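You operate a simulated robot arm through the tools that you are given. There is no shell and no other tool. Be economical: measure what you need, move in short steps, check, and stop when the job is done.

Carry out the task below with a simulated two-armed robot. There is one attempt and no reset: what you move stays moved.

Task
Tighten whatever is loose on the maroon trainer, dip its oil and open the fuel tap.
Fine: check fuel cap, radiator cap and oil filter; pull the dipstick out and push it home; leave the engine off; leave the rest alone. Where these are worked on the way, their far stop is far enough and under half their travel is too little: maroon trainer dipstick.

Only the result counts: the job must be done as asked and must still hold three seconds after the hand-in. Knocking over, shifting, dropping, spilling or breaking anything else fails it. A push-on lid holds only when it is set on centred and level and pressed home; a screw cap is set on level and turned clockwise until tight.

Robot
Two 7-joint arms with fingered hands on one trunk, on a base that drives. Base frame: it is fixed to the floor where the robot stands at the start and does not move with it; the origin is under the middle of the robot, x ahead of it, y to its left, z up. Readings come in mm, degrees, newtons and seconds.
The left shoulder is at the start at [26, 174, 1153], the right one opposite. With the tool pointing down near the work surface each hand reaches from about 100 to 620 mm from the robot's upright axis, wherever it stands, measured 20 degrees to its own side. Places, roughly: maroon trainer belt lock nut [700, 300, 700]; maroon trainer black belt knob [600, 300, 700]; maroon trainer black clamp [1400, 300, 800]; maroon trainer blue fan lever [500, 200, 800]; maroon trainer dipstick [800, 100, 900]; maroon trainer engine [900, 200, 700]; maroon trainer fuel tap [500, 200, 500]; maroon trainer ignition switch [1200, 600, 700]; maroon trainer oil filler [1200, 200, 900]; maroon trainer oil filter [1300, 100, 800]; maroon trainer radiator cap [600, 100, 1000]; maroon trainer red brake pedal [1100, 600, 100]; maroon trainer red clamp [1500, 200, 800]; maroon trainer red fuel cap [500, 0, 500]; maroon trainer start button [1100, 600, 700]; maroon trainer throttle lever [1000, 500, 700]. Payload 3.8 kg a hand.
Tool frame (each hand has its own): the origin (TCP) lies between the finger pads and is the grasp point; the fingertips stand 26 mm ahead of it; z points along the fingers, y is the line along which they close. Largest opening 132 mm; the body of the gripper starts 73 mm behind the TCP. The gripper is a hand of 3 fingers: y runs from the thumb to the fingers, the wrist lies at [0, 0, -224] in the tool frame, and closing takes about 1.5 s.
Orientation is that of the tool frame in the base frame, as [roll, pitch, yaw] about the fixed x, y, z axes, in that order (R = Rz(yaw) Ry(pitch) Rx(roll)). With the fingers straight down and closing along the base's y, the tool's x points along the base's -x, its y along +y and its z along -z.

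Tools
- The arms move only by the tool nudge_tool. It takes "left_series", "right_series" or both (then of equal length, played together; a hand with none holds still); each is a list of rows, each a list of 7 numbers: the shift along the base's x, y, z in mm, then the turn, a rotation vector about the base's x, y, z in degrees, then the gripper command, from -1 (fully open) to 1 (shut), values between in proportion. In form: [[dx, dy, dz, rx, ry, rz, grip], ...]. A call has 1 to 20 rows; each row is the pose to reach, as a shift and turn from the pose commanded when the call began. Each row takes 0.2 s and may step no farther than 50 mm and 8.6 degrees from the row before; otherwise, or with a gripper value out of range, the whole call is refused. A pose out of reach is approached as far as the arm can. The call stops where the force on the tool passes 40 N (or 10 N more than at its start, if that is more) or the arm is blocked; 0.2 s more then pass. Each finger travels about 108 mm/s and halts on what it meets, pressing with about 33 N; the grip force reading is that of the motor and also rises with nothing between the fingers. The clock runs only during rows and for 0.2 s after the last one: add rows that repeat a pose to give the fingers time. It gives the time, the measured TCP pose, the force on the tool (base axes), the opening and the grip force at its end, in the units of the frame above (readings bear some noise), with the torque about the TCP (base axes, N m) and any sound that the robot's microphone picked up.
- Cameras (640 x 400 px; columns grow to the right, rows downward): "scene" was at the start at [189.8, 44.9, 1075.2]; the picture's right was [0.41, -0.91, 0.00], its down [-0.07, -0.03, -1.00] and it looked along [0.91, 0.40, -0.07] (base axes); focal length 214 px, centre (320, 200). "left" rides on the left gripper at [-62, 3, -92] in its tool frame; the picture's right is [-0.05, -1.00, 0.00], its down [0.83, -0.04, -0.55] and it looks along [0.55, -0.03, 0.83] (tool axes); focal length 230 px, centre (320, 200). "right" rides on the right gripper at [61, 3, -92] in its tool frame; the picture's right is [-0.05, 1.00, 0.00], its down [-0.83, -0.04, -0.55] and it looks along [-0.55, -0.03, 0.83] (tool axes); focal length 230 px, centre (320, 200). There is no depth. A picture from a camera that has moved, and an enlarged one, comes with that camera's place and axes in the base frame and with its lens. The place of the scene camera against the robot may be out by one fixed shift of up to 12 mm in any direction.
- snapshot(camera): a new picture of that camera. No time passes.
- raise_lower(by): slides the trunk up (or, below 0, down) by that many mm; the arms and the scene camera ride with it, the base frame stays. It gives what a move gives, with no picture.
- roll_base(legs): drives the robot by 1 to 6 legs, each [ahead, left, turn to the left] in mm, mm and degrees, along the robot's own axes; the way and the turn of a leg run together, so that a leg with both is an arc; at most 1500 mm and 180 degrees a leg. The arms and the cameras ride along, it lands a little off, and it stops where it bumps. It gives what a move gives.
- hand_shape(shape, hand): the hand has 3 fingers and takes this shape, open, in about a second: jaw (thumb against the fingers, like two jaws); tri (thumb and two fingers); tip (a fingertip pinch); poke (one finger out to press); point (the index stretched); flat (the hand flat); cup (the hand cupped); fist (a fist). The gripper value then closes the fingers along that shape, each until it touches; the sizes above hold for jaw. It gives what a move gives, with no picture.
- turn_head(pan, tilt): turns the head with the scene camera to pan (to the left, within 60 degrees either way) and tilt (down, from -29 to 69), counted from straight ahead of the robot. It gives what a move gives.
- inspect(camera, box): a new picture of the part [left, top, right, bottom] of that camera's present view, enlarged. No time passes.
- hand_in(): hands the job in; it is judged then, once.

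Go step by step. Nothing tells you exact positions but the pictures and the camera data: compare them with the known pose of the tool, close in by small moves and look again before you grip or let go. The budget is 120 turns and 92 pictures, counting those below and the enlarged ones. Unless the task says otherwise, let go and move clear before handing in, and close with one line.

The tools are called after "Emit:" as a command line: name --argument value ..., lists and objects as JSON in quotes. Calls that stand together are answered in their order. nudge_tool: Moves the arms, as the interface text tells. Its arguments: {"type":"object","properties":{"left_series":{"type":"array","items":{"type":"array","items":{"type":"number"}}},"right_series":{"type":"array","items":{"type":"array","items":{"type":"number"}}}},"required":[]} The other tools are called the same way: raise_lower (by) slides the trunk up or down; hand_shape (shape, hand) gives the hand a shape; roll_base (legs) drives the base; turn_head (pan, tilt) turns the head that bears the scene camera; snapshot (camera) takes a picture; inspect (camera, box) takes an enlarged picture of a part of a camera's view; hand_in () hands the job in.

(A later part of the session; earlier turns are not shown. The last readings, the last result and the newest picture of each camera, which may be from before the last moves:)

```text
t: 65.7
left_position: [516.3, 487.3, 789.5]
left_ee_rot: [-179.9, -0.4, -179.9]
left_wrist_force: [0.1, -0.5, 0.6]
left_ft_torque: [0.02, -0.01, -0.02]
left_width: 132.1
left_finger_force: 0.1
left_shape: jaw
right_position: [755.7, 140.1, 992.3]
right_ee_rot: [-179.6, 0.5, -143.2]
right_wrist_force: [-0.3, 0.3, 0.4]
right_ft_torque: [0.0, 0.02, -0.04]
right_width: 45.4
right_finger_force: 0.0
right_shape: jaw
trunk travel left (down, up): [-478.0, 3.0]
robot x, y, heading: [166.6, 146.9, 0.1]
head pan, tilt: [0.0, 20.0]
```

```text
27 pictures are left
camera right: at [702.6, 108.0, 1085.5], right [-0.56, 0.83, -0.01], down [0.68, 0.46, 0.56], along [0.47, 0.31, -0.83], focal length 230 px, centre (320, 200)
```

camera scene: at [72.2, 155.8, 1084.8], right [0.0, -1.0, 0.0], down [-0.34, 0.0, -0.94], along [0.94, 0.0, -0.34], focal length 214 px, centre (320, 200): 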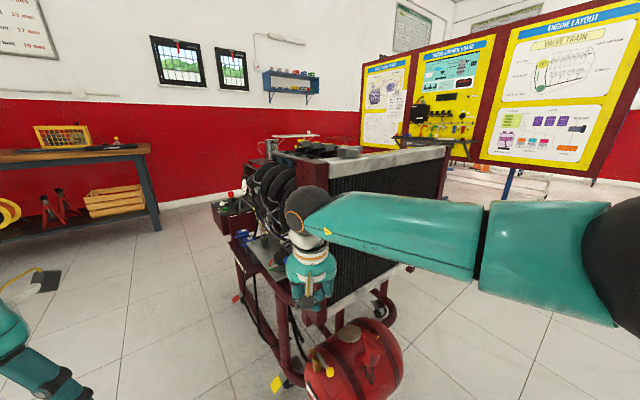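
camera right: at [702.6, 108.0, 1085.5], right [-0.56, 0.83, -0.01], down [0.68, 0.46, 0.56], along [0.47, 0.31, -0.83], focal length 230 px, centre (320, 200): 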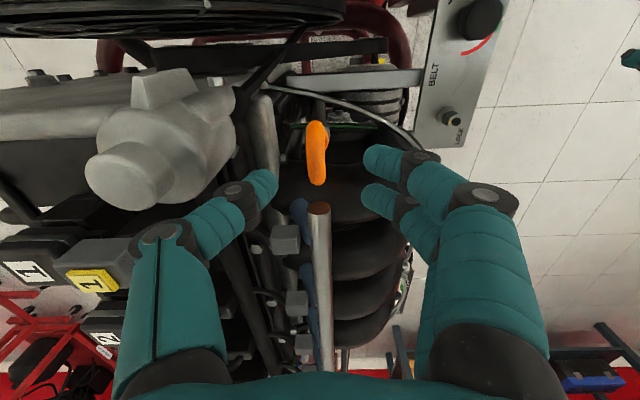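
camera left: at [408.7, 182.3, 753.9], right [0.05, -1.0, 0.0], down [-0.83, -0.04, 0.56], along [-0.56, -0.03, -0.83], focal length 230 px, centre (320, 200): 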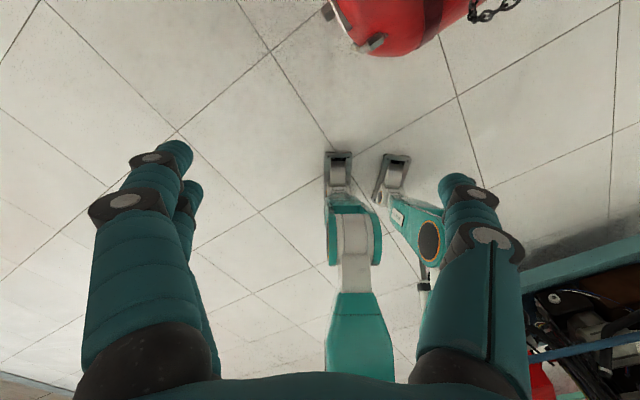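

Emit:
nudge_tool --right_series '[[1, 0, -20, 0, 0, 0, 0.32], [2, 1, -40, 0, 0, 0, 0.32], [2, 1, -56, 0, 0, 0, 0.32], [2, 1, -56, 0, 0, 0, 1], [2, 1, -56, 0, 0, 0, 1], [2, 1, -56, 0, 0, 0, 1], [2, 1, -56, 0, 0, 0, 1]]'

Emit:
inspect --camera "right" --box '[220, 90, 420, 250]'

```text
t: 67.3
left_position: [515.2, 487.8, 788.6]
left_ee_rot: [-179.9, -0.3, -179.9]
left_wrist_force: [0.4, -0.1, -0.7]
left_ft_torque: [0.01, -0.02, -0.03]
left_width: 131.8
left_finger_force: 0.0
left_shape: jaw
right_position: [756.5, 143.5, 936.2]
right_ee_rot: [-179.6, 0.5, -143.2]
right_wrist_force: [-8.1, 10.8, 0.4]
right_ft_torque: [0.16, 0.17, -0.05]
right_width: 5.2
right_finger_force: 32.7
right_shape: jaw
trunk travel left (down, up): [-478.0, 3.0]
robot x, y, heading: [170.7, 148.3, -0.1]
head pan, tilt: [0.0, 20.0]
```

```text
2.50 times, centred on (320, 170) of right
camera zoom: at [704.0, 111.3, 1028.7], right [-0.56, 0.83, -0.01], down [0.68, 0.46, 0.56], along [0.47, 0.31, -0.83], focal length 575 px, centre (320, 275)
```

zoom: 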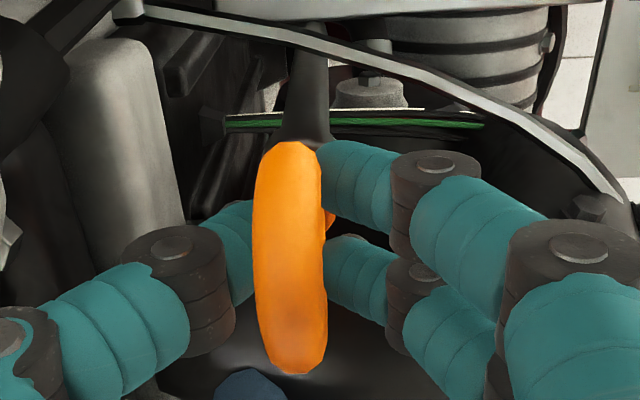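

Gripped. Now I pull straight up.

Emit:
nudge_tool --right_series '[[0, 0, 8, 0, 0, 0, 1], [0, 0, 20, 0, 0, 0, 1], [0, 0, 35, 0, 0, 0, 1], [0, 0, 50, 0, 0, 0, 1], [0, 0, 65, 0, 0, 0, 1], [0, 0, 80, 0, 0, 0, 1]]'

Emit:
inspect --camera "right" --box '[220, 90, 420, 250]'

```text
t: 68.7
left_position: [515.5, 487.3, 788.3]
left_ee_rot: [-179.9, -0.4, -179.9]
left_wrist_force: [-0.2, 0.7, -0.1]
left_ft_torque: [-0.02, -0.05, 0.01]
left_width: 131.9
left_finger_force: 0.0
left_shape: jaw
right_position: [757.4, 143.8, 1016.6]
right_ee_rot: [-179.5, 0.6, -143.4]
right_wrist_force: [-7.5, 10.9, -0.3]
right_ft_torque: [0.2, 0.16, -0.03]
right_width: 4.5
right_finger_force: 32.6
right_shape: jaw
trunk travel left (down, up): [-478.0, 3.0]
robot x, y, heading: [171.5, 147.8, 0.1]
head pan, tilt: [0.0, 20.0]
```

```text
2.50 times, centred on (320, 170) of right
camera zoom: at [703.9, 111.2, 1108.7], right [-0.55, 0.83, -0.01], down [0.68, 0.46, 0.56], along [0.47, 0.31, -0.83], focal length 575 px, centre (320, 275)
```

zoom: 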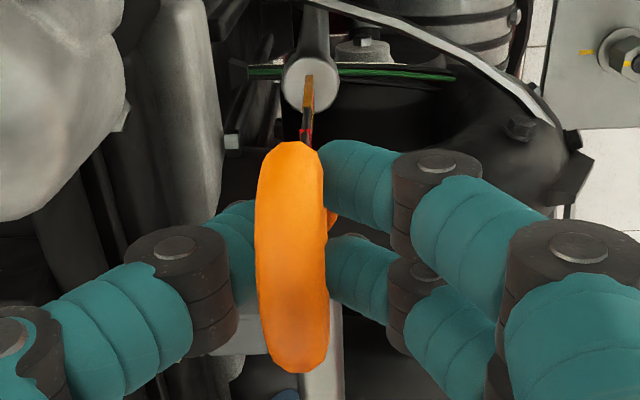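

Emit:
nudge_tool --right_series '[[0, 0, 12, 0, 0, 0, 1], [0, 0, 24, 0, 0, 0, 1], [0, 0, 36, 0, 0, 0, 1], [0, 0, 48, 0, 0, 0, 1], [0, 0, 60, 0, 0, 0, 1], [0, 0, 72, 0, 0, 0, 1]]'

Emit:
inspect --camera "right" --box '[220, 90, 420, 250]'

```text
t: 69.6
left_position: [517.2, 487.7, 787.0]
left_ee_rot: [-180.0, -0.5, -179.9]
left_wrist_force: [0.2, -0.5, -0.3]
left_ft_torque: [-0.03, -0.01, 0.0]
left_width: 131.9
left_finger_force: 0.0
left_shape: jaw
right_position: [756.1, 144.3, 1047.1]
right_ee_rot: [179.9, -0.5, -142.9]
right_wrist_force: [-0.7, 7.5, -24.0]
right_ft_torque: [0.42, 0.19, -0.08]
right_width: 0.5
right_finger_force: 32.8
right_shape: jaw
trunk travel left (down, up): [-478.0, 3.0]
robot x, y, heading: [169.2, 149.2, -0.1]
head pan, tilt: [0.0, 20.0]
stopped in row 4 (right hand): the force on the tool passed its limit at 42 N (the readings are from after the stop); the commanded pose is now the measured one
```

```text
2.50 times, centred on (320, 170) of right
camera zoom: at [705.0, 112.2, 1140.3], right [-0.56, 0.83, 0.0], down [0.69, 0.47, 0.55], along [0.45, 0.31, -0.84], focal length 575 px, centre (320, 275)
```

zoom: 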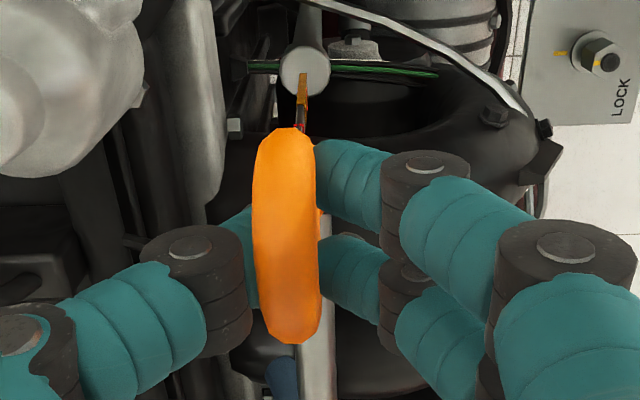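

I felt the far stop after about 110 mm. Now I push it back down the same line.

Emit:
nudge_tool --right_series '[[0, 0, -15, 0, 0, 0, 1], [0, 0, -30, 0, 0, 0, 1], [0, 0, -45, 0, 0, 0, 1], [0, 0, -60, 0, 0, 0, 1], [0, 0, -75, 0, 0, 0, 1], [0, 0, -90, 0, 0, 0, 1], [0, 0, -102, 0, 0, 0, 1], [0, 0, -110, 0, 0, 0, 1], [0, 0, -116, 0, 0, 0, 1], [0, 0, -120, 0, 0, 0, 1]]'

Emit:
inspect --camera "right" --box '[220, 90, 420, 250]'

```text
t: 71.8
left_position: [515.1, 488.2, 791.4]
left_ee_rot: [-179.9, 0.2, -179.8]
left_wrist_force: [0.0, 0.6, -0.2]
left_ft_torque: [0.03, -0.02, -0.01]
left_width: 131.9
left_finger_force: 0.0
left_shape: jaw
right_position: [756.5, 145.5, 941.1]
right_ee_rot: [-179.4, 0.6, -143.2]
right_wrist_force: [-2.6, 12.4, 37.0]
right_ft_torque: [0.06, -0.04, -0.1]
right_width: 4.0
right_finger_force: 32.7
right_shape: jaw
trunk travel left (down, up): [-478.0, 3.0]
robot x, y, heading: [172.6, 148.1, 0.1]
head pan, tilt: [0.0, 20.0]
```

```text
2.50 times, centred on (320, 170) of right
camera zoom: at [702.2, 111.9, 1034.4], right [-0.56, 0.83, -0.01], down [0.68, 0.46, 0.56], along [0.47, 0.31, -0.83], focal length 575 px, centre (320, 275)
```

zoom: 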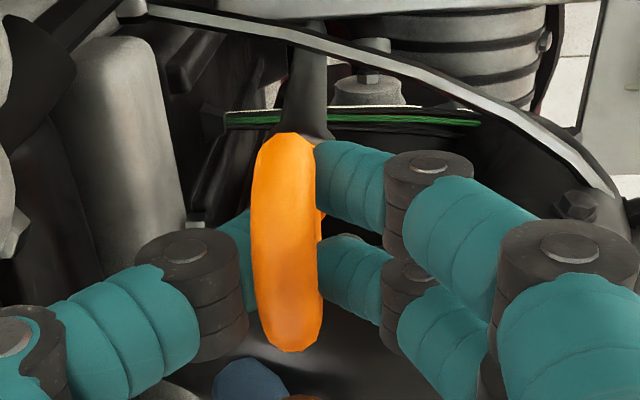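

It's seated with 37 N of push behind it. I'll let go and lift straight up.

Emit:
nudge_tool --right_series '[[0, 0, 0, 0, 0, 0, 0.7], [0, 0, 2, 0, 0, 0, 0.3], [0, 0, 3, 0, 0, 0, 0.3], [0, 0, 3, 0, 0, 0, 0.3], [0, 0, 30, 0, 0, 0, 0.3], [0, 0, 65, 0, 0, 0, 0.3], [0, 0, 100, 0, 0, 0, 0.3], [0, 0, 140, 0, 0, 0, 0.3], [0, 0, 180, 0, 0, 0, 0.3]]'

Emit:
inspect --camera "right" --box '[240, 80, 400, 220]'

```text
t: 73.8
left_position: [517.1, 488.1, 788.4]
left_ee_rot: [179.9, -0.3, -179.8]
left_wrist_force: [-0.1, -0.3, -0.8]
left_ft_torque: [0.0, 0.0, -0.01]
left_width: 131.8
left_finger_force: 0.1
left_shape: jaw
right_position: [754.9, 145.0, 1113.3]
right_ee_rot: [-179.7, 0.0, -143.3]
right_wrist_force: [-0.3, 0.3, 0.0]
right_ft_torque: [0.01, -0.02, 0.03]
right_width: 45.4
right_finger_force: 0.0
right_shape: jaw
trunk travel left (down, up): [-478.0, 3.0]
robot x, y, heading: [173.2, 148.1, 0.2]
head pan, tilt: [0.0, 20.0]
```

```text
2.86 times, centred on (320, 150) of right
camera zoom: at [703.0, 111.5, 1206.8], right [-0.56, 0.83, 0.0], down [0.69, 0.47, 0.55], along [0.46, 0.31, -0.83], focal length 657 px, centre (320, 343)
```

zoom: 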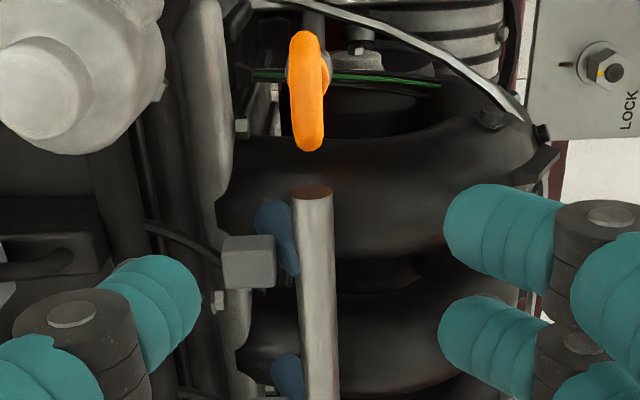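

The dipstick is home, with the ring back at its starting place. Next is the oil filter on the trainer's right side, so I'll tuck the right hand, back off and look right to plan the drive.

Emit:
nudge_tool --right_series '[[-20, -5, 15, 0, 0, 0, -0.3], [-55, -20, 30, 0, 0, -7, -0.3], [-95, -35, 30, 0, 0, -15, -0.3], [-135, -50, 30, 0, 0, -22, -0.3], [-170, -65, 30, 0, 0, -30, -0.3], [-200, -80, 30, 0, 0, -37, -0.3], [-220, -100, 30, 0, 0, -37, -0.3]]'

Emit:
roll_base --legs '[[-280, 0, 0], [0, -650, 0]]'

Emit:
turn_head --pan 15 --tilt 20

Emit:
snapshot --camera "scene"

```text
t: 75.4
left_position: [515.7, 486.8, 789.0]
left_ee_rot: [180.0, -0.3, -179.9]
left_wrist_force: [-0.7, 0.3, 0.3]
left_ft_torque: [0.01, 0.03, 0.01]
left_width: 132.1
left_finger_force: 0.1
left_shape: jaw
right_position: [535.5, 41.1, 1142.4]
right_ee_rot: [-179.8, 0.0, 179.7]
right_wrist_force: [0.0, -0.2, -0.5]
right_ft_torque: [0.0, 0.01, 0.0]
right_width: 85.6
right_finger_force: 0.1
right_shape: jaw
trunk travel left (down, up): [-478.0, 3.0]
robot x, y, heading: [171.2, 148.1, 0.3]
head pan, tilt: [0.0, 20.0]
```

```text
t: 83.2
left_position: [239.7, -166.4, 787.3]
left_ee_rot: [-180.0, -0.2, -179.3]
left_wrist_force: [1.0, 0.2, 0.7]
left_ft_torque: [-0.01, 0.0, -0.02]
left_width: 131.8
left_finger_force: 0.1
left_shape: jaw
right_position: [264.1, -610.7, 1142.6]
right_ee_rot: [-179.7, 0.0, -179.7]
right_wrist_force: [-0.2, 0.1, -0.1]
right_ft_torque: [0.0, 0.05, 0.03]
right_width: 85.8
right_finger_force: 0.1
right_shape: jaw
trunk travel left (down, up): [-478.0, 3.0]
robot x, y, heading: [-100.9, -509.4, 0.5]
head pan, tilt: [0.0, 20.0]
```

```text
t: 84.0
left_position: [238.8, -166.3, 788.5]
left_ee_rot: [-180.0, -0.3, -179.4]
left_wrist_force: [-0.3, -0.5, -0.5]
left_ft_torque: [0.0, -0.04, 0.01]
left_width: 131.8
left_finger_force: 0.0
left_shape: jaw
right_position: [264.6, -611.0, 1143.0]
right_ee_rot: [-179.7, -0.1, -179.7]
right_wrist_force: [-0.1, 0.1, 0.1]
right_ft_torque: [-0.02, -0.02, -0.03]
right_width: 85.5
right_finger_force: 0.0
right_shape: jaw
trunk travel left (down, up): [-478.0, 3.0]
robot x, y, heading: [-104.7, -508.9, 0.7]
head pan, tilt: [15.0, 20.0]
```

```text
21 pictures are left
camera scene: at [94.9, -474.3, 1084.9], right [0.27, -0.96, 0.0], down [-0.33, -0.09, -0.94], along [0.9, 0.25, -0.34], focal length 214 px, centre (320, 200)
```

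scene: 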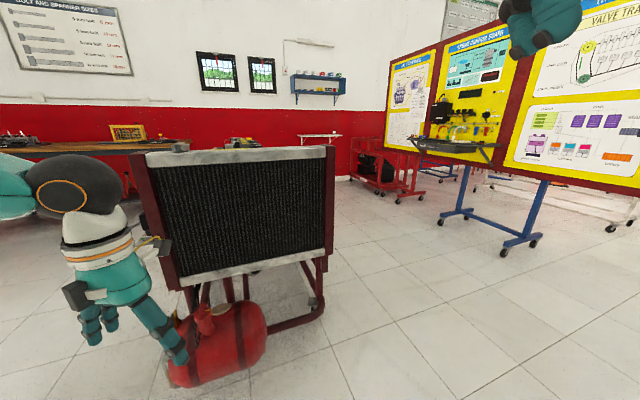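

The floor to the right of the trainer is clear. I'll drive around to its right side and turn to face it.

Emit:
roll_base --legs '[[0, -350, 0], [1400, 0, 0], [0, 0, 105]]'

Emit:
turn_head --pan 0 --tilt 20

Emit:
snapshot --camera "scene"

```text
t: 86.9
left_position: [260.9, -428.4, 777.3]
left_ee_rot: [-178.9, -1.0, -179.7]
left_wrist_force: [0.3, -1.5, 0.3]
left_ft_torque: [0.01, 0.02, -0.02]
left_width: 132.0
left_finger_force: 0.0
left_shape: jaw
right_position: [287.4, -866.3, 1140.5]
right_ee_rot: [-178.5, -0.7, 179.9]
right_wrist_force: [0.0, -0.6, 0.1]
right_ft_torque: [0.02, -0.02, -0.02]
right_width: 85.9
right_finger_force: 0.1
right_shape: jaw
trunk travel left (down, up): [-478.0, 3.0]
robot x, y, heading: [-96.2, -780.4, 0.3]
head pan, tilt: [15.0, 20.0]
stopped in leg 1: the robot was blocked; the commanded pose is now the measured one
```

```text
t: 87.7
left_position: [260.9, -429.0, 774.2]
left_ee_rot: [-178.6, -1.2, -179.7]
left_wrist_force: [0.1, -0.7, -0.6]
left_ft_torque: [0.01, 0.01, 0.0]
left_width: 131.5
left_finger_force: 0.1
left_shape: jaw
right_position: [287.3, -866.6, 1139.8]
right_ee_rot: [-178.4, -0.9, 180.0]
right_wrist_force: [-0.2, -0.8, 0.8]
right_ft_torque: [0.0, 0.02, -0.04]
right_width: 85.3
right_finger_force: 0.1
right_shape: jaw
trunk travel left (down, up): [-478.0, 3.0]
robot x, y, heading: [-95.4, -783.4, 0.3]
head pan, tilt: [0.0, 20.0]
```

```text
20 pictures are left
camera scene: at [121.1, -753.1, 1081.5], right [0.01, -1.0, 0.02], down [-0.36, -0.02, -0.93], along [0.93, 0.0, -0.36], focal length 214 px, centre (320, 200)
```

scene: 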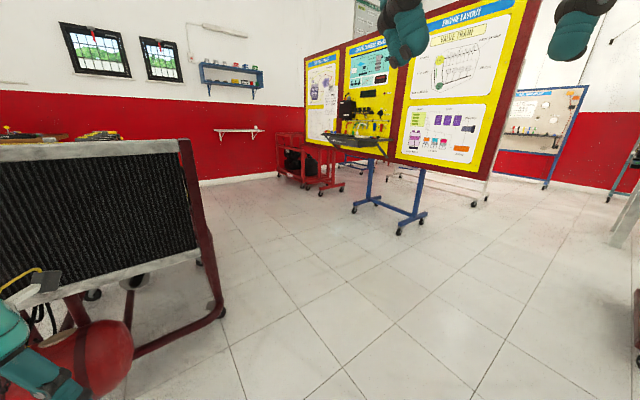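

I bumped something on the robot's right, so I'll move back left off it and look that way to check it.

Emit:
roll_base --legs '[[0, 90, 0]]'

Emit:
turn_head --pan -60 --tilt 45

Emit:
snapshot --camera "scene"

```text
t: 88.3
left_position: [262.9, -428.6, 778.0]
left_ee_rot: [-179.1, -0.9, -179.9]
left_wrist_force: [-0.8, -0.2, -0.2]
left_ft_torque: [0.02, 0.02, -0.02]
left_width: 131.8
left_finger_force: 0.1
left_shape: jaw
right_position: [287.7, -868.9, 1140.7]
right_ee_rot: [-178.9, -0.8, 179.8]
right_wrist_force: [0.6, 0.4, 0.0]
right_ft_torque: [0.02, 0.0, 0.0]
right_width: 85.6
right_finger_force: 0.0
right_shape: jaw
trunk travel left (down, up): [-478.0, 3.0]
robot x, y, heading: [-91.0, -774.1, 0.2]
head pan, tilt: [0.0, 20.0]
stopped in leg 1: the robot was blocked; the commanded pose is now the measured one
```

```text
t: 89.6
left_position: [262.7, -429.9, 777.8]
left_ee_rot: [-178.9, -1.1, -179.9]
left_wrist_force: [0.1, 0.0, -0.2]
left_ft_torque: [-0.01, 0.03, 0.05]
left_width: 132.2
left_finger_force: 0.0
left_shape: jaw
right_position: [287.5, -868.7, 1140.9]
right_ee_rot: [-178.8, -0.8, 180.0]
right_wrist_force: [0.5, 0.6, 0.0]
right_ft_torque: [0.0, -0.01, 0.03]
right_width: 85.3
right_finger_force: 0.0
right_shape: jaw
trunk travel left (down, up): [-478.0, 3.0]
robot x, y, heading: [-92.1, -782.6, 0.2]
head pan, tilt: [-60.0, 45.0]
```

```text
19 pictures are left
camera scene: at [69.4, -826.1, 1045.3], right [-0.86, -0.5, 0.02], down [-0.37, 0.6, -0.71], along [0.35, -0.62, -0.7], focal length 214 px, centre (320, 200)
```

scene: 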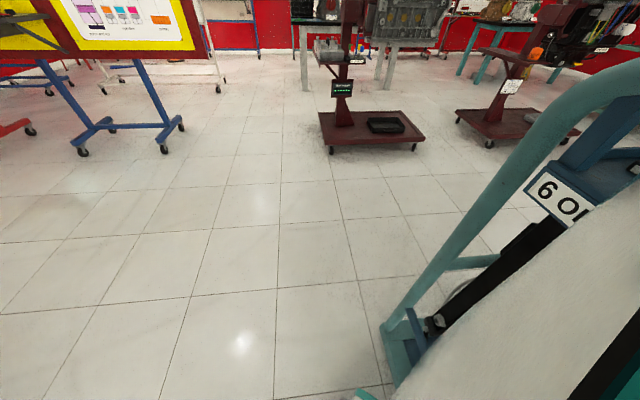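

A teal stand is just to my right and behind, and I seem to be caught on it. I'll ease straight forward to come free.

Emit:
roll_base --legs '[[120, 0, 0]]'

Emit:
snapshot --camera "scene"

```text
t: 90.8
left_position: [369.5, -440.7, 788.5]
left_ee_rot: [-179.9, -0.4, -179.7]
left_wrist_force: [0.6, -0.9, -0.1]
left_ft_torque: [-0.03, 0.01, -0.03]
left_width: 131.9
left_finger_force: 0.1
left_shape: jaw
right_position: [391.0, -885.9, 1143.2]
right_ee_rot: [-179.7, 0.0, 180.0]
right_wrist_force: [-0.3, 0.8, -0.4]
right_ft_torque: [-0.01, 0.01, -0.02]
right_width: 85.5
right_finger_force: 0.0
right_shape: jaw
trunk travel left (down, up): [-478.0, 3.0]
robot x, y, heading: [26.8, -781.6, 0.1]
head pan, tilt: [-60.0, 45.0]
```

```text
18 pictures are left
camera scene: at [174.5, -843.0, 1046.3], right [-0.86, -0.5, 0.0], down [-0.36, 0.61, -0.71], along [0.36, -0.61, -0.71], focal length 214 px, centre (320, 200)
```

scene: 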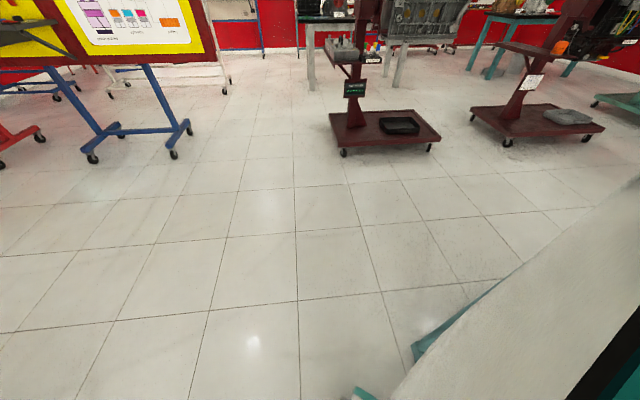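

Free and level again, and the stand is still standing. I'll drive along the trainer's right side and turn to face it.

Emit:
roll_base --legs '[[1370, 0, 0], [0, 0, 115]]'

Emit:
turn_head --pan 0 --tilt 20

Emit:
snapshot --camera "scene"

```text
t: 102.4
left_position: [923.5, -601.1, 787.7]
left_ee_rot: [-180.0, -0.3, -64.0]
left_wrist_force: [-0.3, -0.2, 0.3]
left_ft_torque: [0.01, -0.02, -0.02]
left_width: 132.1
left_finger_force: 0.0
left_shape: jaw
right_position: [1315.5, -388.8, 1143.0]
right_ee_rot: [-179.7, 0.1, -64.3]
right_wrist_force: [0.2, 1.2, -0.4]
right_ft_torque: [0.01, 0.02, 0.01]
right_width: 85.4
right_finger_force: 0.1
right_shape: jaw
trunk travel left (down, up): [-478.0, 3.0]
robot x, y, heading: [1379.9, -763.4, 116.2]
head pan, tilt: [-60.0, 45.0]
```

```text
t: 103.7
left_position: [923.0, -599.6, 788.4]
left_ee_rot: [-179.9, -0.3, -64.1]
left_wrist_force: [0.0, -0.8, -0.3]
left_ft_torque: [0.0, 0.0, 0.0]
left_width: 131.9
left_finger_force: 0.1
left_shape: jaw
right_position: [1316.1, -389.0, 1143.0]
right_ee_rot: [-179.8, 0.0, -64.4]
right_wrist_force: [-0.3, -0.1, -0.5]
right_ft_torque: [-0.04, -0.03, 0.02]
right_width: 85.5
right_finger_force: 0.0
right_shape: jaw
trunk travel left (down, up): [-478.0, 3.0]
robot x, y, heading: [1383.9, -762.6, 115.8]
head pan, tilt: [0.0, 20.0]
```

```text
17 pictures are left
camera scene: at [1290.8, -575.0, 1084.9], right [0.9, 0.44, 0.0], down [0.15, -0.31, -0.94], along [-0.41, 0.84, -0.34], focal length 214 px, centre (320, 200)
```

scene: 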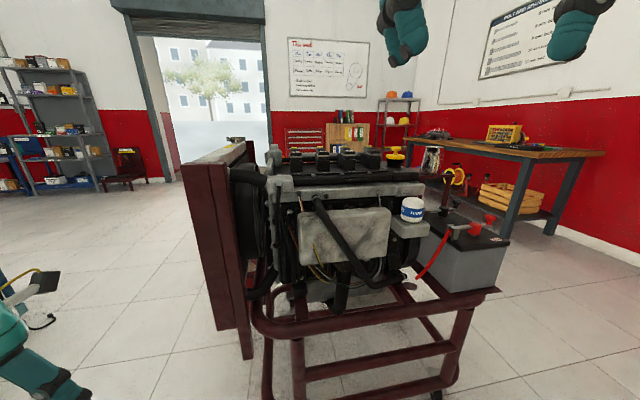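

Emit:
inspect --camera "scene" --box '[370, 170, 460, 250]'

```text
5.00 times, centred on (415, 210) of scene
camera zoom: at [1290.8, -575.0, 1084.9], right [0.9, 0.44, 0.0], down [0.15, -0.31, -0.94], along [-0.41, 0.84, -0.34], focal length 1072 px, centre (-155, 150)
```

zoom: 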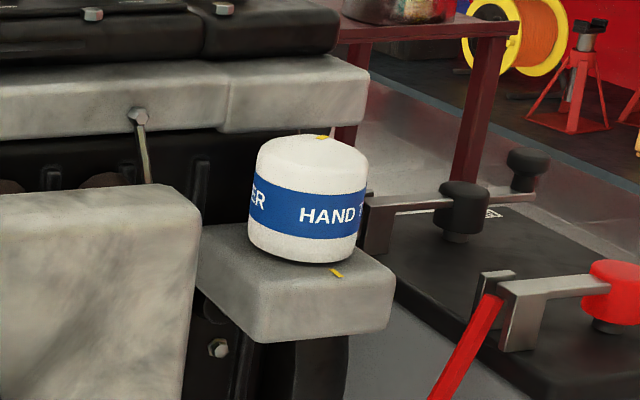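

The filter is the white and blue canister standing on a bracket near [1278, 130, 815]. Its top mark and base mark don't line up. I'll pull the left hand in for clearance and drive closer.

Emit:
nudge_tool --left_series '[[20, -35, 20, 0, 0, 0, -1], [40, -70, 40, 0, 0, 0, -1], [60, -105, 60, 0, 0, 0, -1], [80, -140, 80, 0, 0, 0, -1], [95, -165, 100, 0, 0, 0, -1]]'

Emit:
roll_base --legs '[[330, -150, 0]]'

Emit:
snapshot --camera "right"

```text
t: 104.9
left_position: [975.7, -731.3, 858.5]
left_ee_rot: [179.9, -0.4, -64.2]
left_wrist_force: [0.2, 0.1, -0.1]
left_ft_torque: [0.0, 0.03, -0.02]
left_width: 131.9
left_finger_force: 0.0
left_shape: jaw
left hand out of reach, approached as far as the arm can: row 4, 5
right_position: [1316.1, -387.8, 1143.1]
right_ee_rot: [-179.8, 0.0, -64.2]
right_wrist_force: [-0.3, 0.2, 0.2]
right_ft_torque: [0.01, 0.0, -0.01]
right_width: 85.2
right_finger_force: 0.0
right_shape: jaw
trunk travel left (down, up): [-478.0, 3.0]
robot x, y, heading: [1376.5, -762.9, 116.0]
head pan, tilt: [0.0, 20.0]
```

```text
t: 107.2
left_position: [962.6, -372.1, 858.9]
left_ee_rot: [179.9, -0.5, -64.0]
left_wrist_force: [-0.1, 0.1, 0.6]
left_ft_torque: [-0.02, -0.03, 0.02]
left_width: 131.9
left_finger_force: 0.0
left_shape: jaw
right_position: [1300.3, -27.4, 1144.0]
right_ee_rot: [-179.8, -0.1, -64.1]
right_wrist_force: [0.2, 0.7, 0.8]
right_ft_torque: [-0.03, 0.0, 0.0]
right_width: 85.3
right_finger_force: 0.0
right_shape: jaw
trunk travel left (down, up): [-478.0, 3.0]
robot x, y, heading: [1365.5, -404.0, 116.1]
head pan, tilt: [0.0, 20.0]
```

```text
15 pictures are left
camera right: at [1323.3, -83.1, 1236.9], right [-0.92, -0.39, 0.0], down [-0.33, 0.76, 0.56], along [-0.21, 0.51, -0.83], focal length 230 px, centre (320, 200)
```

right: 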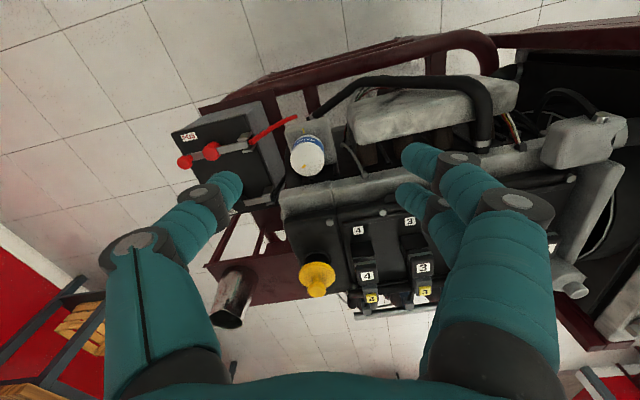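

Emit:
inspect --camera "right" --box '[270, 110, 350, 190]'

```text
5.00 times, centred on (310, 150) of right
camera zoom: at [1323.3, -83.1, 1236.9], right [-0.92, -0.39, 0.0], down [-0.33, 0.76, 0.56], along [-0.21, 0.51, -0.83], focal length 1150 px, centre (370, 450)
```

zoom: 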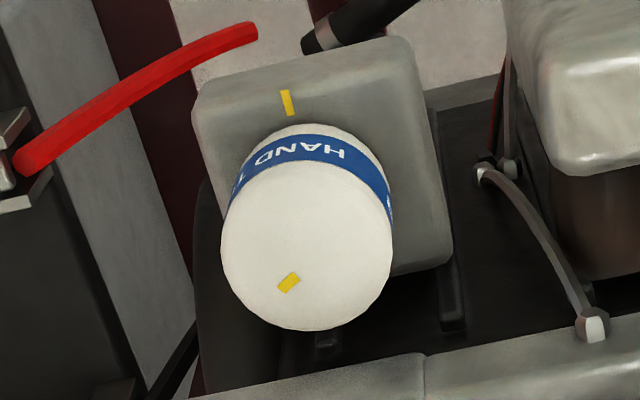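

The filter's top centre is [1283, 68, 876], and its mark has about 130° to go clockwise to the base mark. I'll hover the right hand over it at relative yaw +40.

Emit:
nudge_tool --right_series '[[-3, 20, -30, 0, 0, 8, -0.58], [-7, 40, -65, 0, 0, 16, -0.58], [-11, 60, -100, 0, 0, 24, -0.58], [-15, 80, -135, 0, 0, 32, -0.58], [-17, 96, -170, 0, 0, 40, -0.58], [-17, 96, -208, 0, 0, 40, -0.58], [-17, 96, -208, 0, 0, 40, -0.58]]'

Emit:
snapshot --camera "right"

```text
t: 108.8
left_position: [961.9, -373.4, 858.2]
left_ee_rot: [-179.9, -0.4, -63.9]
left_wrist_force: [-0.1, -0.1, 1.0]
left_ft_torque: [0.0, 0.02, -0.04]
left_width: 132.0
left_finger_force: 0.1
left_shape: jaw
right_position: [1283.7, 68.5, 933.8]
right_ee_rot: [-179.9, 0.1, -24.1]
right_wrist_force: [0.7, 0.0, 0.5]
right_ft_torque: [-0.01, 0.0, 0.0]
right_width: 104.0
right_finger_force: 0.0
right_shape: jaw
trunk travel left (down, up): [-478.0, 3.0]
robot x, y, heading: [1365.3, -403.4, 116.1]
head pan, tilt: [0.0, 20.0]
```

```text
13 pictures are left
camera right: at [1337.7, 41.7, 1027.4], right [-0.45, -0.89, 0.0], down [-0.74, 0.38, 0.56], along [-0.49, 0.26, -0.83], focal length 230 px, centre (320, 200)
```

right: 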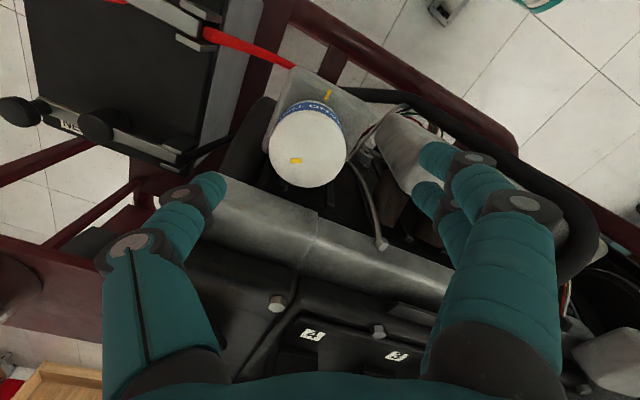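

The filter sits about 9 mm off the hand axis, and the thumb would pass close to the valve cover. I'll correct by [3, 8], turn back 20° for clearance, descend and close.

Emit:
nudge_tool --right_series '[[2, 4, 0, 0, 0, -7, -0.58], [3, 8, 0, 0, 0, -14, -0.58], [3, 8, -5, 0, 0, -20, -0.58], [3, 8, -30, 0, 0, -20, -0.58], [3, 8, -55, 0, 0, -20, -0.58], [3, 8, -80, 0, 0, -20, -0.58], [3, 8, -80, 0, 0, -20, 1], [3, 8, -80, 0, 0, -20, 1], [3, 8, -80, 0, 0, -20, 1], [3, 8, -80, 0, 0, -20, 1]]'

Emit:
snapshot --camera "right"

```text
t: 111.0
left_position: [962.5, -372.5, 858.6]
left_ee_rot: [179.9, -0.5, -63.9]
left_wrist_force: [-0.6, -0.1, 0.2]
left_ft_torque: [0.02, 0.0, -0.01]
left_width: 132.0
left_finger_force: 0.1
left_shape: jaw
right_position: [1287.7, 76.5, 853.0]
right_ee_rot: [-179.9, 0.1, -44.2]
right_wrist_force: [1.8, -0.8, -1.6]
right_ft_torque: [0.02, 0.02, -0.03]
right_width: 49.7
right_finger_force: 32.8
right_shape: jaw
trunk travel left (down, up): [-478.0, 3.0]
robot x, y, heading: [1366.2, -405.8, 116.1]
head pan, tilt: [0.0, 20.0]
```

```text
12 pictures are left
camera right: at [1326.7, 32.4, 948.1], right [-0.73, -0.68, 0.0], down [-0.57, 0.61, 0.55], along [-0.38, 0.41, -0.83], focal length 230 px, centre (320, 200)
```

right: 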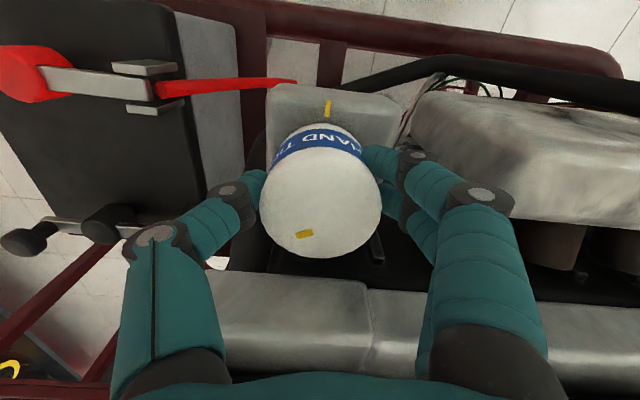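

Gripped and centred with almost no side force. I'll turn clockwise.

Emit:
nudge_tool --right_series '[[0, 0, 0, 0, 0, -6, 1], [0, 0, 0, 0, 0, -12, 1], [0, 0, 0, 0, 0, -18, 1], [0, 0, 0, 0, 0, -24, 1], [0, 0, 0, 0, 0, -30, 1], [0, 0, 0, 0, 0, -36, 1], [0, 0, 0, 0, 0, -42, 1], [0, 0, 0, 0, 0, -48, 1]]'

Emit:
snapshot --camera "right"

```text
t: 112.8
left_position: [960.8, -374.2, 858.6]
left_ee_rot: [-179.8, -0.3, -63.8]
left_wrist_force: [-0.4, -0.2, -0.1]
left_ft_torque: [0.04, 0.03, 0.01]
left_width: 132.1
left_finger_force: 0.2
left_shape: jaw
right_position: [1283.8, 74.6, 855.7]
right_ee_rot: [-180.0, -0.1, -92.1]
right_wrist_force: [-15.4, -11.2, -6.4]
right_ft_torque: [-0.19, 0.44, 0.18]
right_width: 48.8
right_finger_force: 33.3
right_shape: jaw
trunk travel left (down, up): [-478.0, 3.0]
robot x, y, heading: [1365.9, -406.9, 116.2]
head pan, tilt: [0.0, 20.0]
```

```text
11 pictures are left
camera right: at [1277.0, 14.4, 948.7], right [-1.0, 0.09, 0.0], down [0.07, 0.83, 0.55], along [0.05, 0.55, -0.83], focal length 230 px, centre (320, 200)
```

right: 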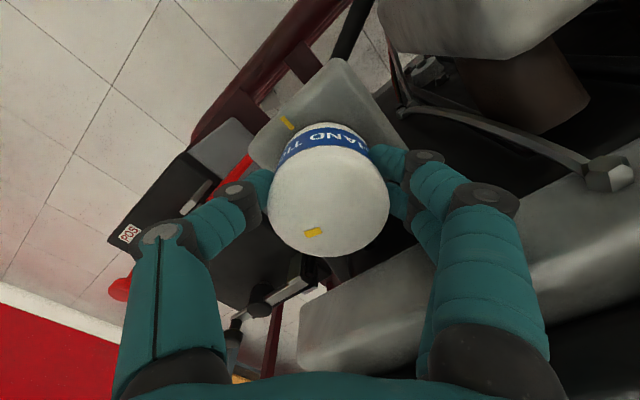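

It turned freely with the hand. I'll continue in the same grasp as far as the wrist allows.

Emit:
nudge_tool --right_series '[[2, 2, -1, 0, 0, -6, 1], [2, 2, -1, 0, 0, -12, 1], [2, 2, -1, 0, 0, -18, 1], [2, 2, -1, 0, 0, -24, 1], [2, 2, -1, 0, 0, -30, 1]]'

```text
t: 113.4
left_position: [963.2, -374.5, 860.7]
left_ee_rot: [180.0, -0.2, -63.9]
left_wrist_force: [0.2, -0.3, 0.6]
left_ft_torque: [-0.06, 0.02, -0.01]
left_width: 131.9
left_finger_force: 0.0
left_shape: jaw
right_position: [1283.9, 69.9, 855.1]
right_ee_rot: [179.9, -1.1, -100.2]
right_wrist_force: [5.0, -20.1, 8.7]
right_ft_torque: [1.29, 1.34, 1.13]
right_width: 48.4
right_finger_force: 33.3
right_shape: jaw
right hand out of reach, approached as far as the arm can: row 2
trunk travel left (down, up): [-478.0, 3.0]
robot x, y, heading: [1367.5, -406.5, 116.2]
head pan, tilt: [0.0, 20.0]
stopped in row 2 (right hand): the force on the tool passed its limit at 53 N (the readings are from after the stop); the commanded pose is now the measured one
```

The wrist limit is at relative −36. I'll release, lift, rotate back, re-centre and regrip.

Emit:
nudge_tool --right_series '[[0, 0, 0, 0, 0, 0, -0.3], [0, 0, 0, 0, 0, 0, -0.5], [1, 2, 10, 0, 0, 0, -0.58], [2, 5, 40, 0, 0, 0, -0.58], [3, 6, 78, 0, 0, 8, -0.58], [3, 6, 78, 0, 0, 16, -0.58], [3, 6, 78, 0, 0, 24, -0.58], [3, 6, 78, 0, 0, 32, -0.58], [3, 6, 78, 0, 0, 40, -0.58], [3, 6, 78, 0, 0, 48, -0.58], [3, 6, 78, 0, 0, 56, -0.58], [3, 6, 78, 0, 0, 56, -0.58]]'

Emit:
snapshot --camera "right"

```text
t: 114.3
left_position: [963.2, -375.4, 859.8]
left_ee_rot: [-180.0, -0.3, -63.9]
left_wrist_force: [-0.6, 0.0, -0.8]
left_ft_torque: [0.0, 0.01, -0.01]
left_width: 131.9
left_finger_force: 0.1
left_shape: jaw
right_position: [1292.3, 72.8, 860.4]
right_ee_rot: [-178.6, -2.1, -100.0]
right_wrist_force: [13.6, -18.4, -2.6]
right_ft_torque: [0.53, 0.34, 0.68]
right_width: 103.7
right_finger_force: 0.1
right_shape: jaw
right hand out of reach, approached as far as the arm can: row 4
trunk travel left (down, up): [-478.0, 3.0]
robot x, y, heading: [1360.6, -404.3, 115.9]
head pan, tilt: [0.0, 20.0]
stopped in row 4 (right hand): the force on the tool passed its limit at 49 N (the readings are from after the stop); the commanded pose is now the measured one
```

```text
10 pictures are left
camera right: at [1274.7, 17.7, 956.3], right [-0.97, 0.22, -0.03], down [0.18, 0.83, 0.53], along [0.14, 0.51, -0.85], focal length 230 px, centre (320, 200)
```

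right: 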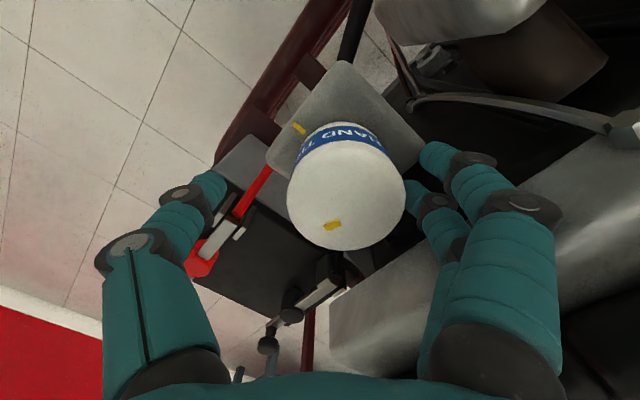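

The open fingers were pressing the valve cover beside the filter. I'll narrow the opening a little and then rise.

Emit:
nudge_tool --right_series '[[0, 0, 0, 0, 0, 0, -0.1], [0, 0, 0, 0, 0, 3, -0.1], [-1, 1, 10, 0, 0, 6, -0.1], [-2, 2, 30, 0, 0, 9, -0.1], [-3, 3, 55, 0, 0, 12, -0.1], [-4, 4, 75, -1, 0, 18, -0.3], [-4, 4, 75, -1, 0, 26, -0.58], [-4, 4, 75, -1, 0, 34, -0.58], [-4, 4, 75, -1, 0, 42, -0.58], [-4, 4, 75, -1, 0, 50, -0.58], [-4, 4, 75, -1, 0, 58, -0.58], [-4, 4, 75, -1, 0, 58, -0.58]]'

Emit:
snapshot --camera "right"

```text
t: 116.9
left_position: [961.6, -373.5, 858.1]
left_ee_rot: [-180.0, -0.4, -64.0]
left_wrist_force: [0.4, 0.2, 0.6]
left_ft_torque: [0.01, 0.01, -0.03]
left_width: 131.9
left_finger_force: 0.1
left_shape: jaw
right_position: [1283.6, 80.2, 937.3]
right_ee_rot: [-179.3, -2.7, -42.2]
right_wrist_force: [-0.5, 1.2, 0.1]
right_ft_torque: [-0.01, 0.0, -0.01]
right_width: 103.8
right_finger_force: 0.0
right_shape: jaw
trunk travel left (down, up): [-478.0, 3.0]
robot x, y, heading: [1366.1, -402.4, 115.8]
head pan, tilt: [0.0, 20.0]
```

```text
9 pictures are left
camera right: at [1322.4, 39.3, 1033.2], right [-0.71, -0.71, -0.01], down [-0.61, 0.6, 0.52], along [-0.36, 0.37, -0.86], focal length 230 px, centre (320, 200)
```

right: 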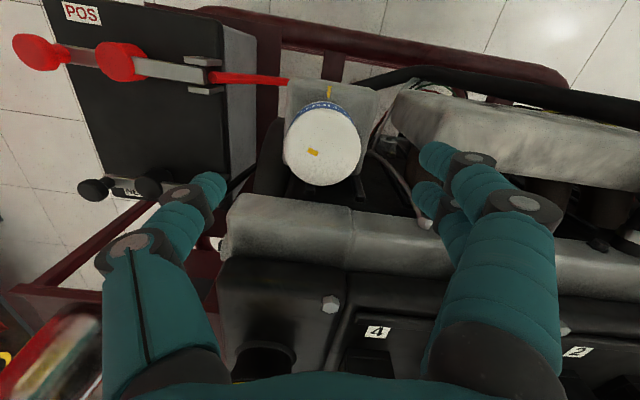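

Free again; about 85–100° remains. I'll level the hand, re-centre, descend, grip and turn another 50°.

Emit:
nudge_tool --right_series '[[2, -2, 0, 1, 1, 0, -0.58], [4, -4, 0, 1.8, 2, 0, -0.58], [4, -4, -28, 1.8, 2, 0, -0.58], [4, -4, -56, 1.8, 2, 0, -0.5], [4, -4, -84, 1.8, 2, 0, -0.5], [4, -4, -84, 1.8, 2, 0, 1], [4, -4, -84, 1.8, 2, 0, 1], [4, -4, -84, 1.8, 2, 0, 1], [4, -4, -84, 1.8, 2, 0, 1], [4, -4, -84, 1.8, 2, -6, 1], [4, -4, -84, 1.8, 2, -12, 1], [4, -4, -84, 1.8, 2, -18, 1], [4, -4, -84, 1.8, 2, -24, 1], [4, -4, -84, 1.8, 2, -30, 1], [4, -4, -84, 1.8, 2, -36, 1], [4, -4, -84, 1.8, 2, -42, 1], [4, -4, -84, 1.8, 2, -48, 1]]'

Emit:
snapshot --camera "right"

```text
t: 120.5
left_position: [960.2, -373.6, 858.5]
left_ee_rot: [-179.8, -0.5, -63.8]
left_wrist_force: [-0.3, 0.2, 1.2]
left_ft_torque: [-0.01, 0.0, 0.0]
left_width: 131.9
left_finger_force: 0.1
left_shape: jaw
right_position: [1286.6, 73.0, 852.5]
right_ee_rot: [179.6, -0.4, -90.2]
right_wrist_force: [-13.3, -13.9, -16.6]
right_ft_torque: [-0.31, 0.11, 0.24]
right_width: 48.6
right_finger_force: 32.5
right_shape: jaw
trunk travel left (down, up): [-478.0, 3.0]
robot x, y, heading: [1367.3, -403.6, 116.2]
head pan, tilt: [0.0, 20.0]
```

```text
8 pictures are left
camera right: at [1281.8, 14.2, 946.6], right [-1.0, 0.06, 0.01], down [0.05, 0.84, 0.55], along [0.03, 0.55, -0.84], focal length 230 px, centre (320, 200)
```

right: 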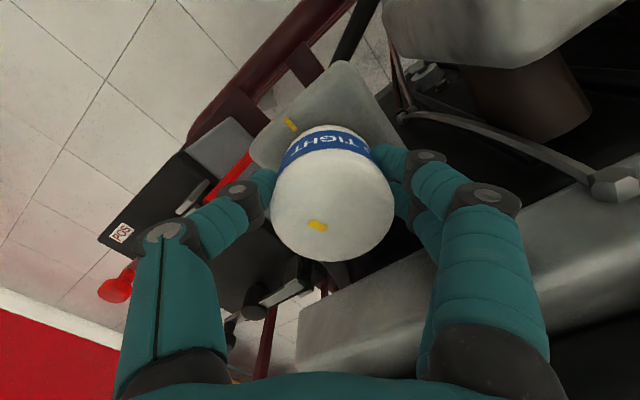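

Emit:
inspect --camera "right" --box '[250, 90, 410, 270]'

```text
2.22 times, centred on (330, 180) of right
camera zoom: at [1281.8, 14.2, 946.6], right [-1.0, 0.06, 0.01], down [0.05, 0.84, 0.55], along [0.03, 0.55, -0.84], focal length 511 px, centre (298, 244)
```

zoom: 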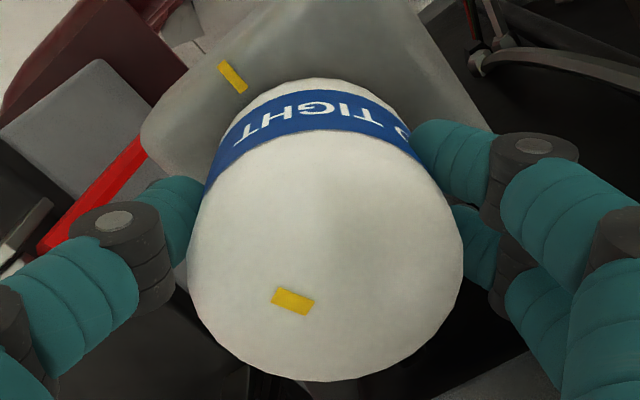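

Going by the direction the marks point, the filter has turned about 75° in total and slipped on the last part, because the hand was about 7 mm off centre. I'll release, go back, centre at [1281, 75] and turn again.

Emit:
nudge_tool --right_series '[[0, 0, 0, 0, 0, 0, 0.1], [0, 0, 0, 0, 0, 2, -0.1], [-1, 1, 10, 0, 0, 4, -0.1], [-2, 1, 40, 0, 0, 8, -0.1], [-4, 2, 75, 0, 0, 14, -0.1], [-5, 2, 75, 0, 0, 22, -0.3], [-5, 2, 75, 0, 0, 30, -0.58], [-5, 2, 75, 0, 0, 38, -0.58], [-5, 2, 75, 0, 0, 46, -0.58], [-5, 2, 75, 0, 0, 50, -0.58], [-5, 2, 75, 0, 0, 50, -0.58]]'

Emit:
inspect --camera "right" --box '[200, 80, 440, 230]'

```text
t: 122.9
left_position: [962.5, -373.2, 859.1]
left_ee_rot: [-179.9, -0.4, -63.8]
left_wrist_force: [0.1, -0.5, -0.1]
left_ft_torque: [-0.02, 0.01, 0.03]
left_width: 132.0
left_finger_force: 0.1
left_shape: jaw
right_position: [1283.3, 78.1, 929.0]
right_ee_rot: [179.5, -0.3, -40.3]
right_wrist_force: [-0.8, 0.5, 0.3]
right_ft_torque: [-0.01, 0.01, 0.0]
right_width: 103.9
right_finger_force: 0.1
right_shape: jaw
trunk travel left (down, up): [-478.0, 3.0]
robot x, y, heading: [1367.6, -404.0, 116.3]
head pan, tilt: [0.0, 20.0]
```

```text
2.67 times, centred on (320, 155) of right
camera zoom: at [1327.0, 37.7, 1021.9], right [-0.68, -0.73, 0.01], down [-0.61, 0.57, 0.55], along [-0.41, 0.37, -0.83], focal length 614 px, centre (320, 320)
```

zoom: 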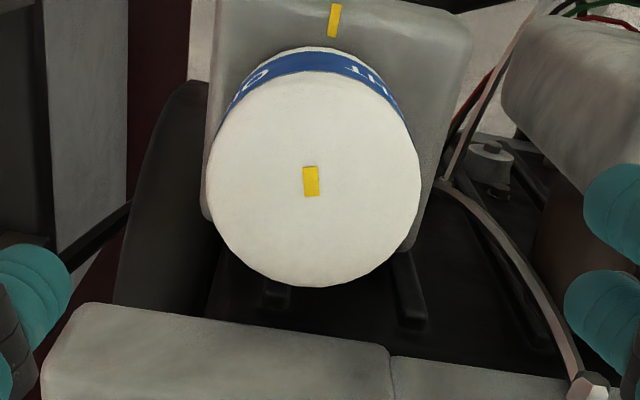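

The marks are nearly aligned now, with about 15–20° left. I'll grip again, centred, and turn until it resists firmly.

Emit:
nudge_tool --right_series '[[1, 0, -28, 0, 0, 0, -0.58], [1, 0, -56, 0, 0, 0, -0.5], [1, 0, -79, 0, 0, 0, -0.5], [1, 0, -79, 0, 0, 0, 1], [1, 0, -79, 0, 0, 0, 1], [1, 0, -79, 0, 0, 0, 1], [1, 0, -79, 0, 0, 0, 1], [1, 0, -79, 0, 0, -5, 1], [1, 0, -79, 0, 0, -10, 1], [1, 0, -79, 0, 0, -15, 1], [1, 0, -79, 0, 0, -20, 1], [1, 0, -79, 0, 0, -25, 1], [1, 0, -79, 0, 0, -30, 1]]'

Emit:
inspect --camera "right" --box '[200, 60, 440, 260]'

```text
t: 125.7
left_position: [963.0, -376.0, 859.3]
left_ee_rot: [-179.9, -0.3, -63.9]
left_wrist_force: [0.9, 0.2, 0.2]
left_ft_torque: [0.01, -0.03, 0.03]
left_width: 131.5
left_finger_force: 0.0
left_shape: jaw
right_position: [1283.1, 72.1, 849.2]
right_ee_rot: [179.5, -0.7, -70.0]
right_wrist_force: [5.6, -26.1, 3.2]
right_ft_torque: [-0.48, -0.02, 1.52]
right_width: 48.7
right_finger_force: 33.3
right_shape: jaw
trunk travel left (down, up): [-478.0, 3.0]
robot x, y, heading: [1366.2, -404.1, 116.1]
head pan, tilt: [0.0, 20.0]
```

```text
2.00 times, centred on (320, 160) of right
camera zoom: at [1301.4, 15.8, 943.5], right [-0.96, -0.29, 0.01], down [-0.24, 0.8, 0.54], along [-0.17, 0.52, -0.84], focal length 460 px, centre (320, 280)
```

zoom: 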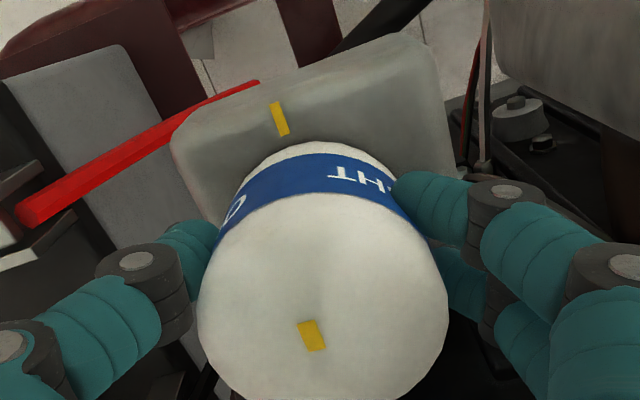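

The marks are now parallel and the torque has risen to 1.5 N m. I'll press on a little further to be sure it's tight.

Emit:
nudge_tool --right_series '[[0, 2, 0, 0, 0, -5, 1], [0, 2, 0, 0, 0, -10, 1], [0, 2, 0, 0, 0, -15, 1], [0, 2, 0, 0, 0, -20, 1]]'

Emit:
inspect --camera "right" --box '[200, 60, 440, 260]'

```text
t: 126.2
left_position: [963.2, -375.0, 860.3]
left_ee_rot: [-180.0, -0.3, -63.9]
left_wrist_force: [-0.2, 0.0, -0.6]
left_ft_torque: [-0.01, 0.01, 0.01]
left_width: 132.0
left_finger_force: 0.0
left_shape: jaw
right_position: [1283.0, 70.3, 848.9]
right_ee_rot: [179.4, -1.7, -75.8]
right_wrist_force: [6.6, -21.0, 8.4]
right_ft_torque: [-0.3, -0.1, 0.5]
right_width: 47.0
right_finger_force: 32.7
right_shape: jaw
trunk travel left (down, up): [-478.0, 3.0]
robot x, y, heading: [1366.5, -401.1, 116.3]
head pan, tilt: [0.0, 20.0]
stopped in row 2 (right hand): the force on the tool passed its limit at 41 N (the readings are from after the stop); the commanded pose is now the measured one
```

```text
2.00 times, centred on (320, 160) of right
camera zoom: at [1294.8, 13.0, 944.0], right [-0.98, -0.19, 0.01], down [-0.16, 0.83, 0.53], along [-0.11, 0.52, -0.85], focal length 460 px, centre (320, 280)
```

zoom: 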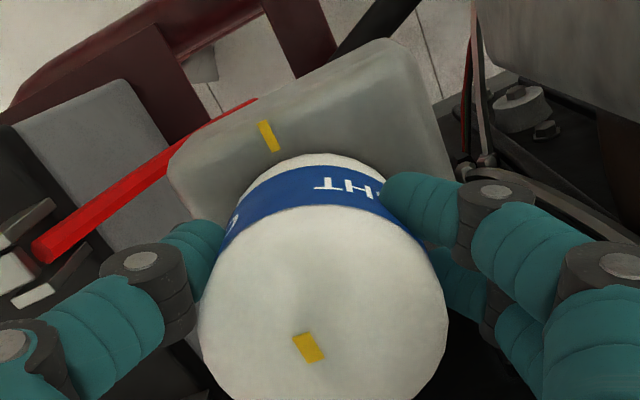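

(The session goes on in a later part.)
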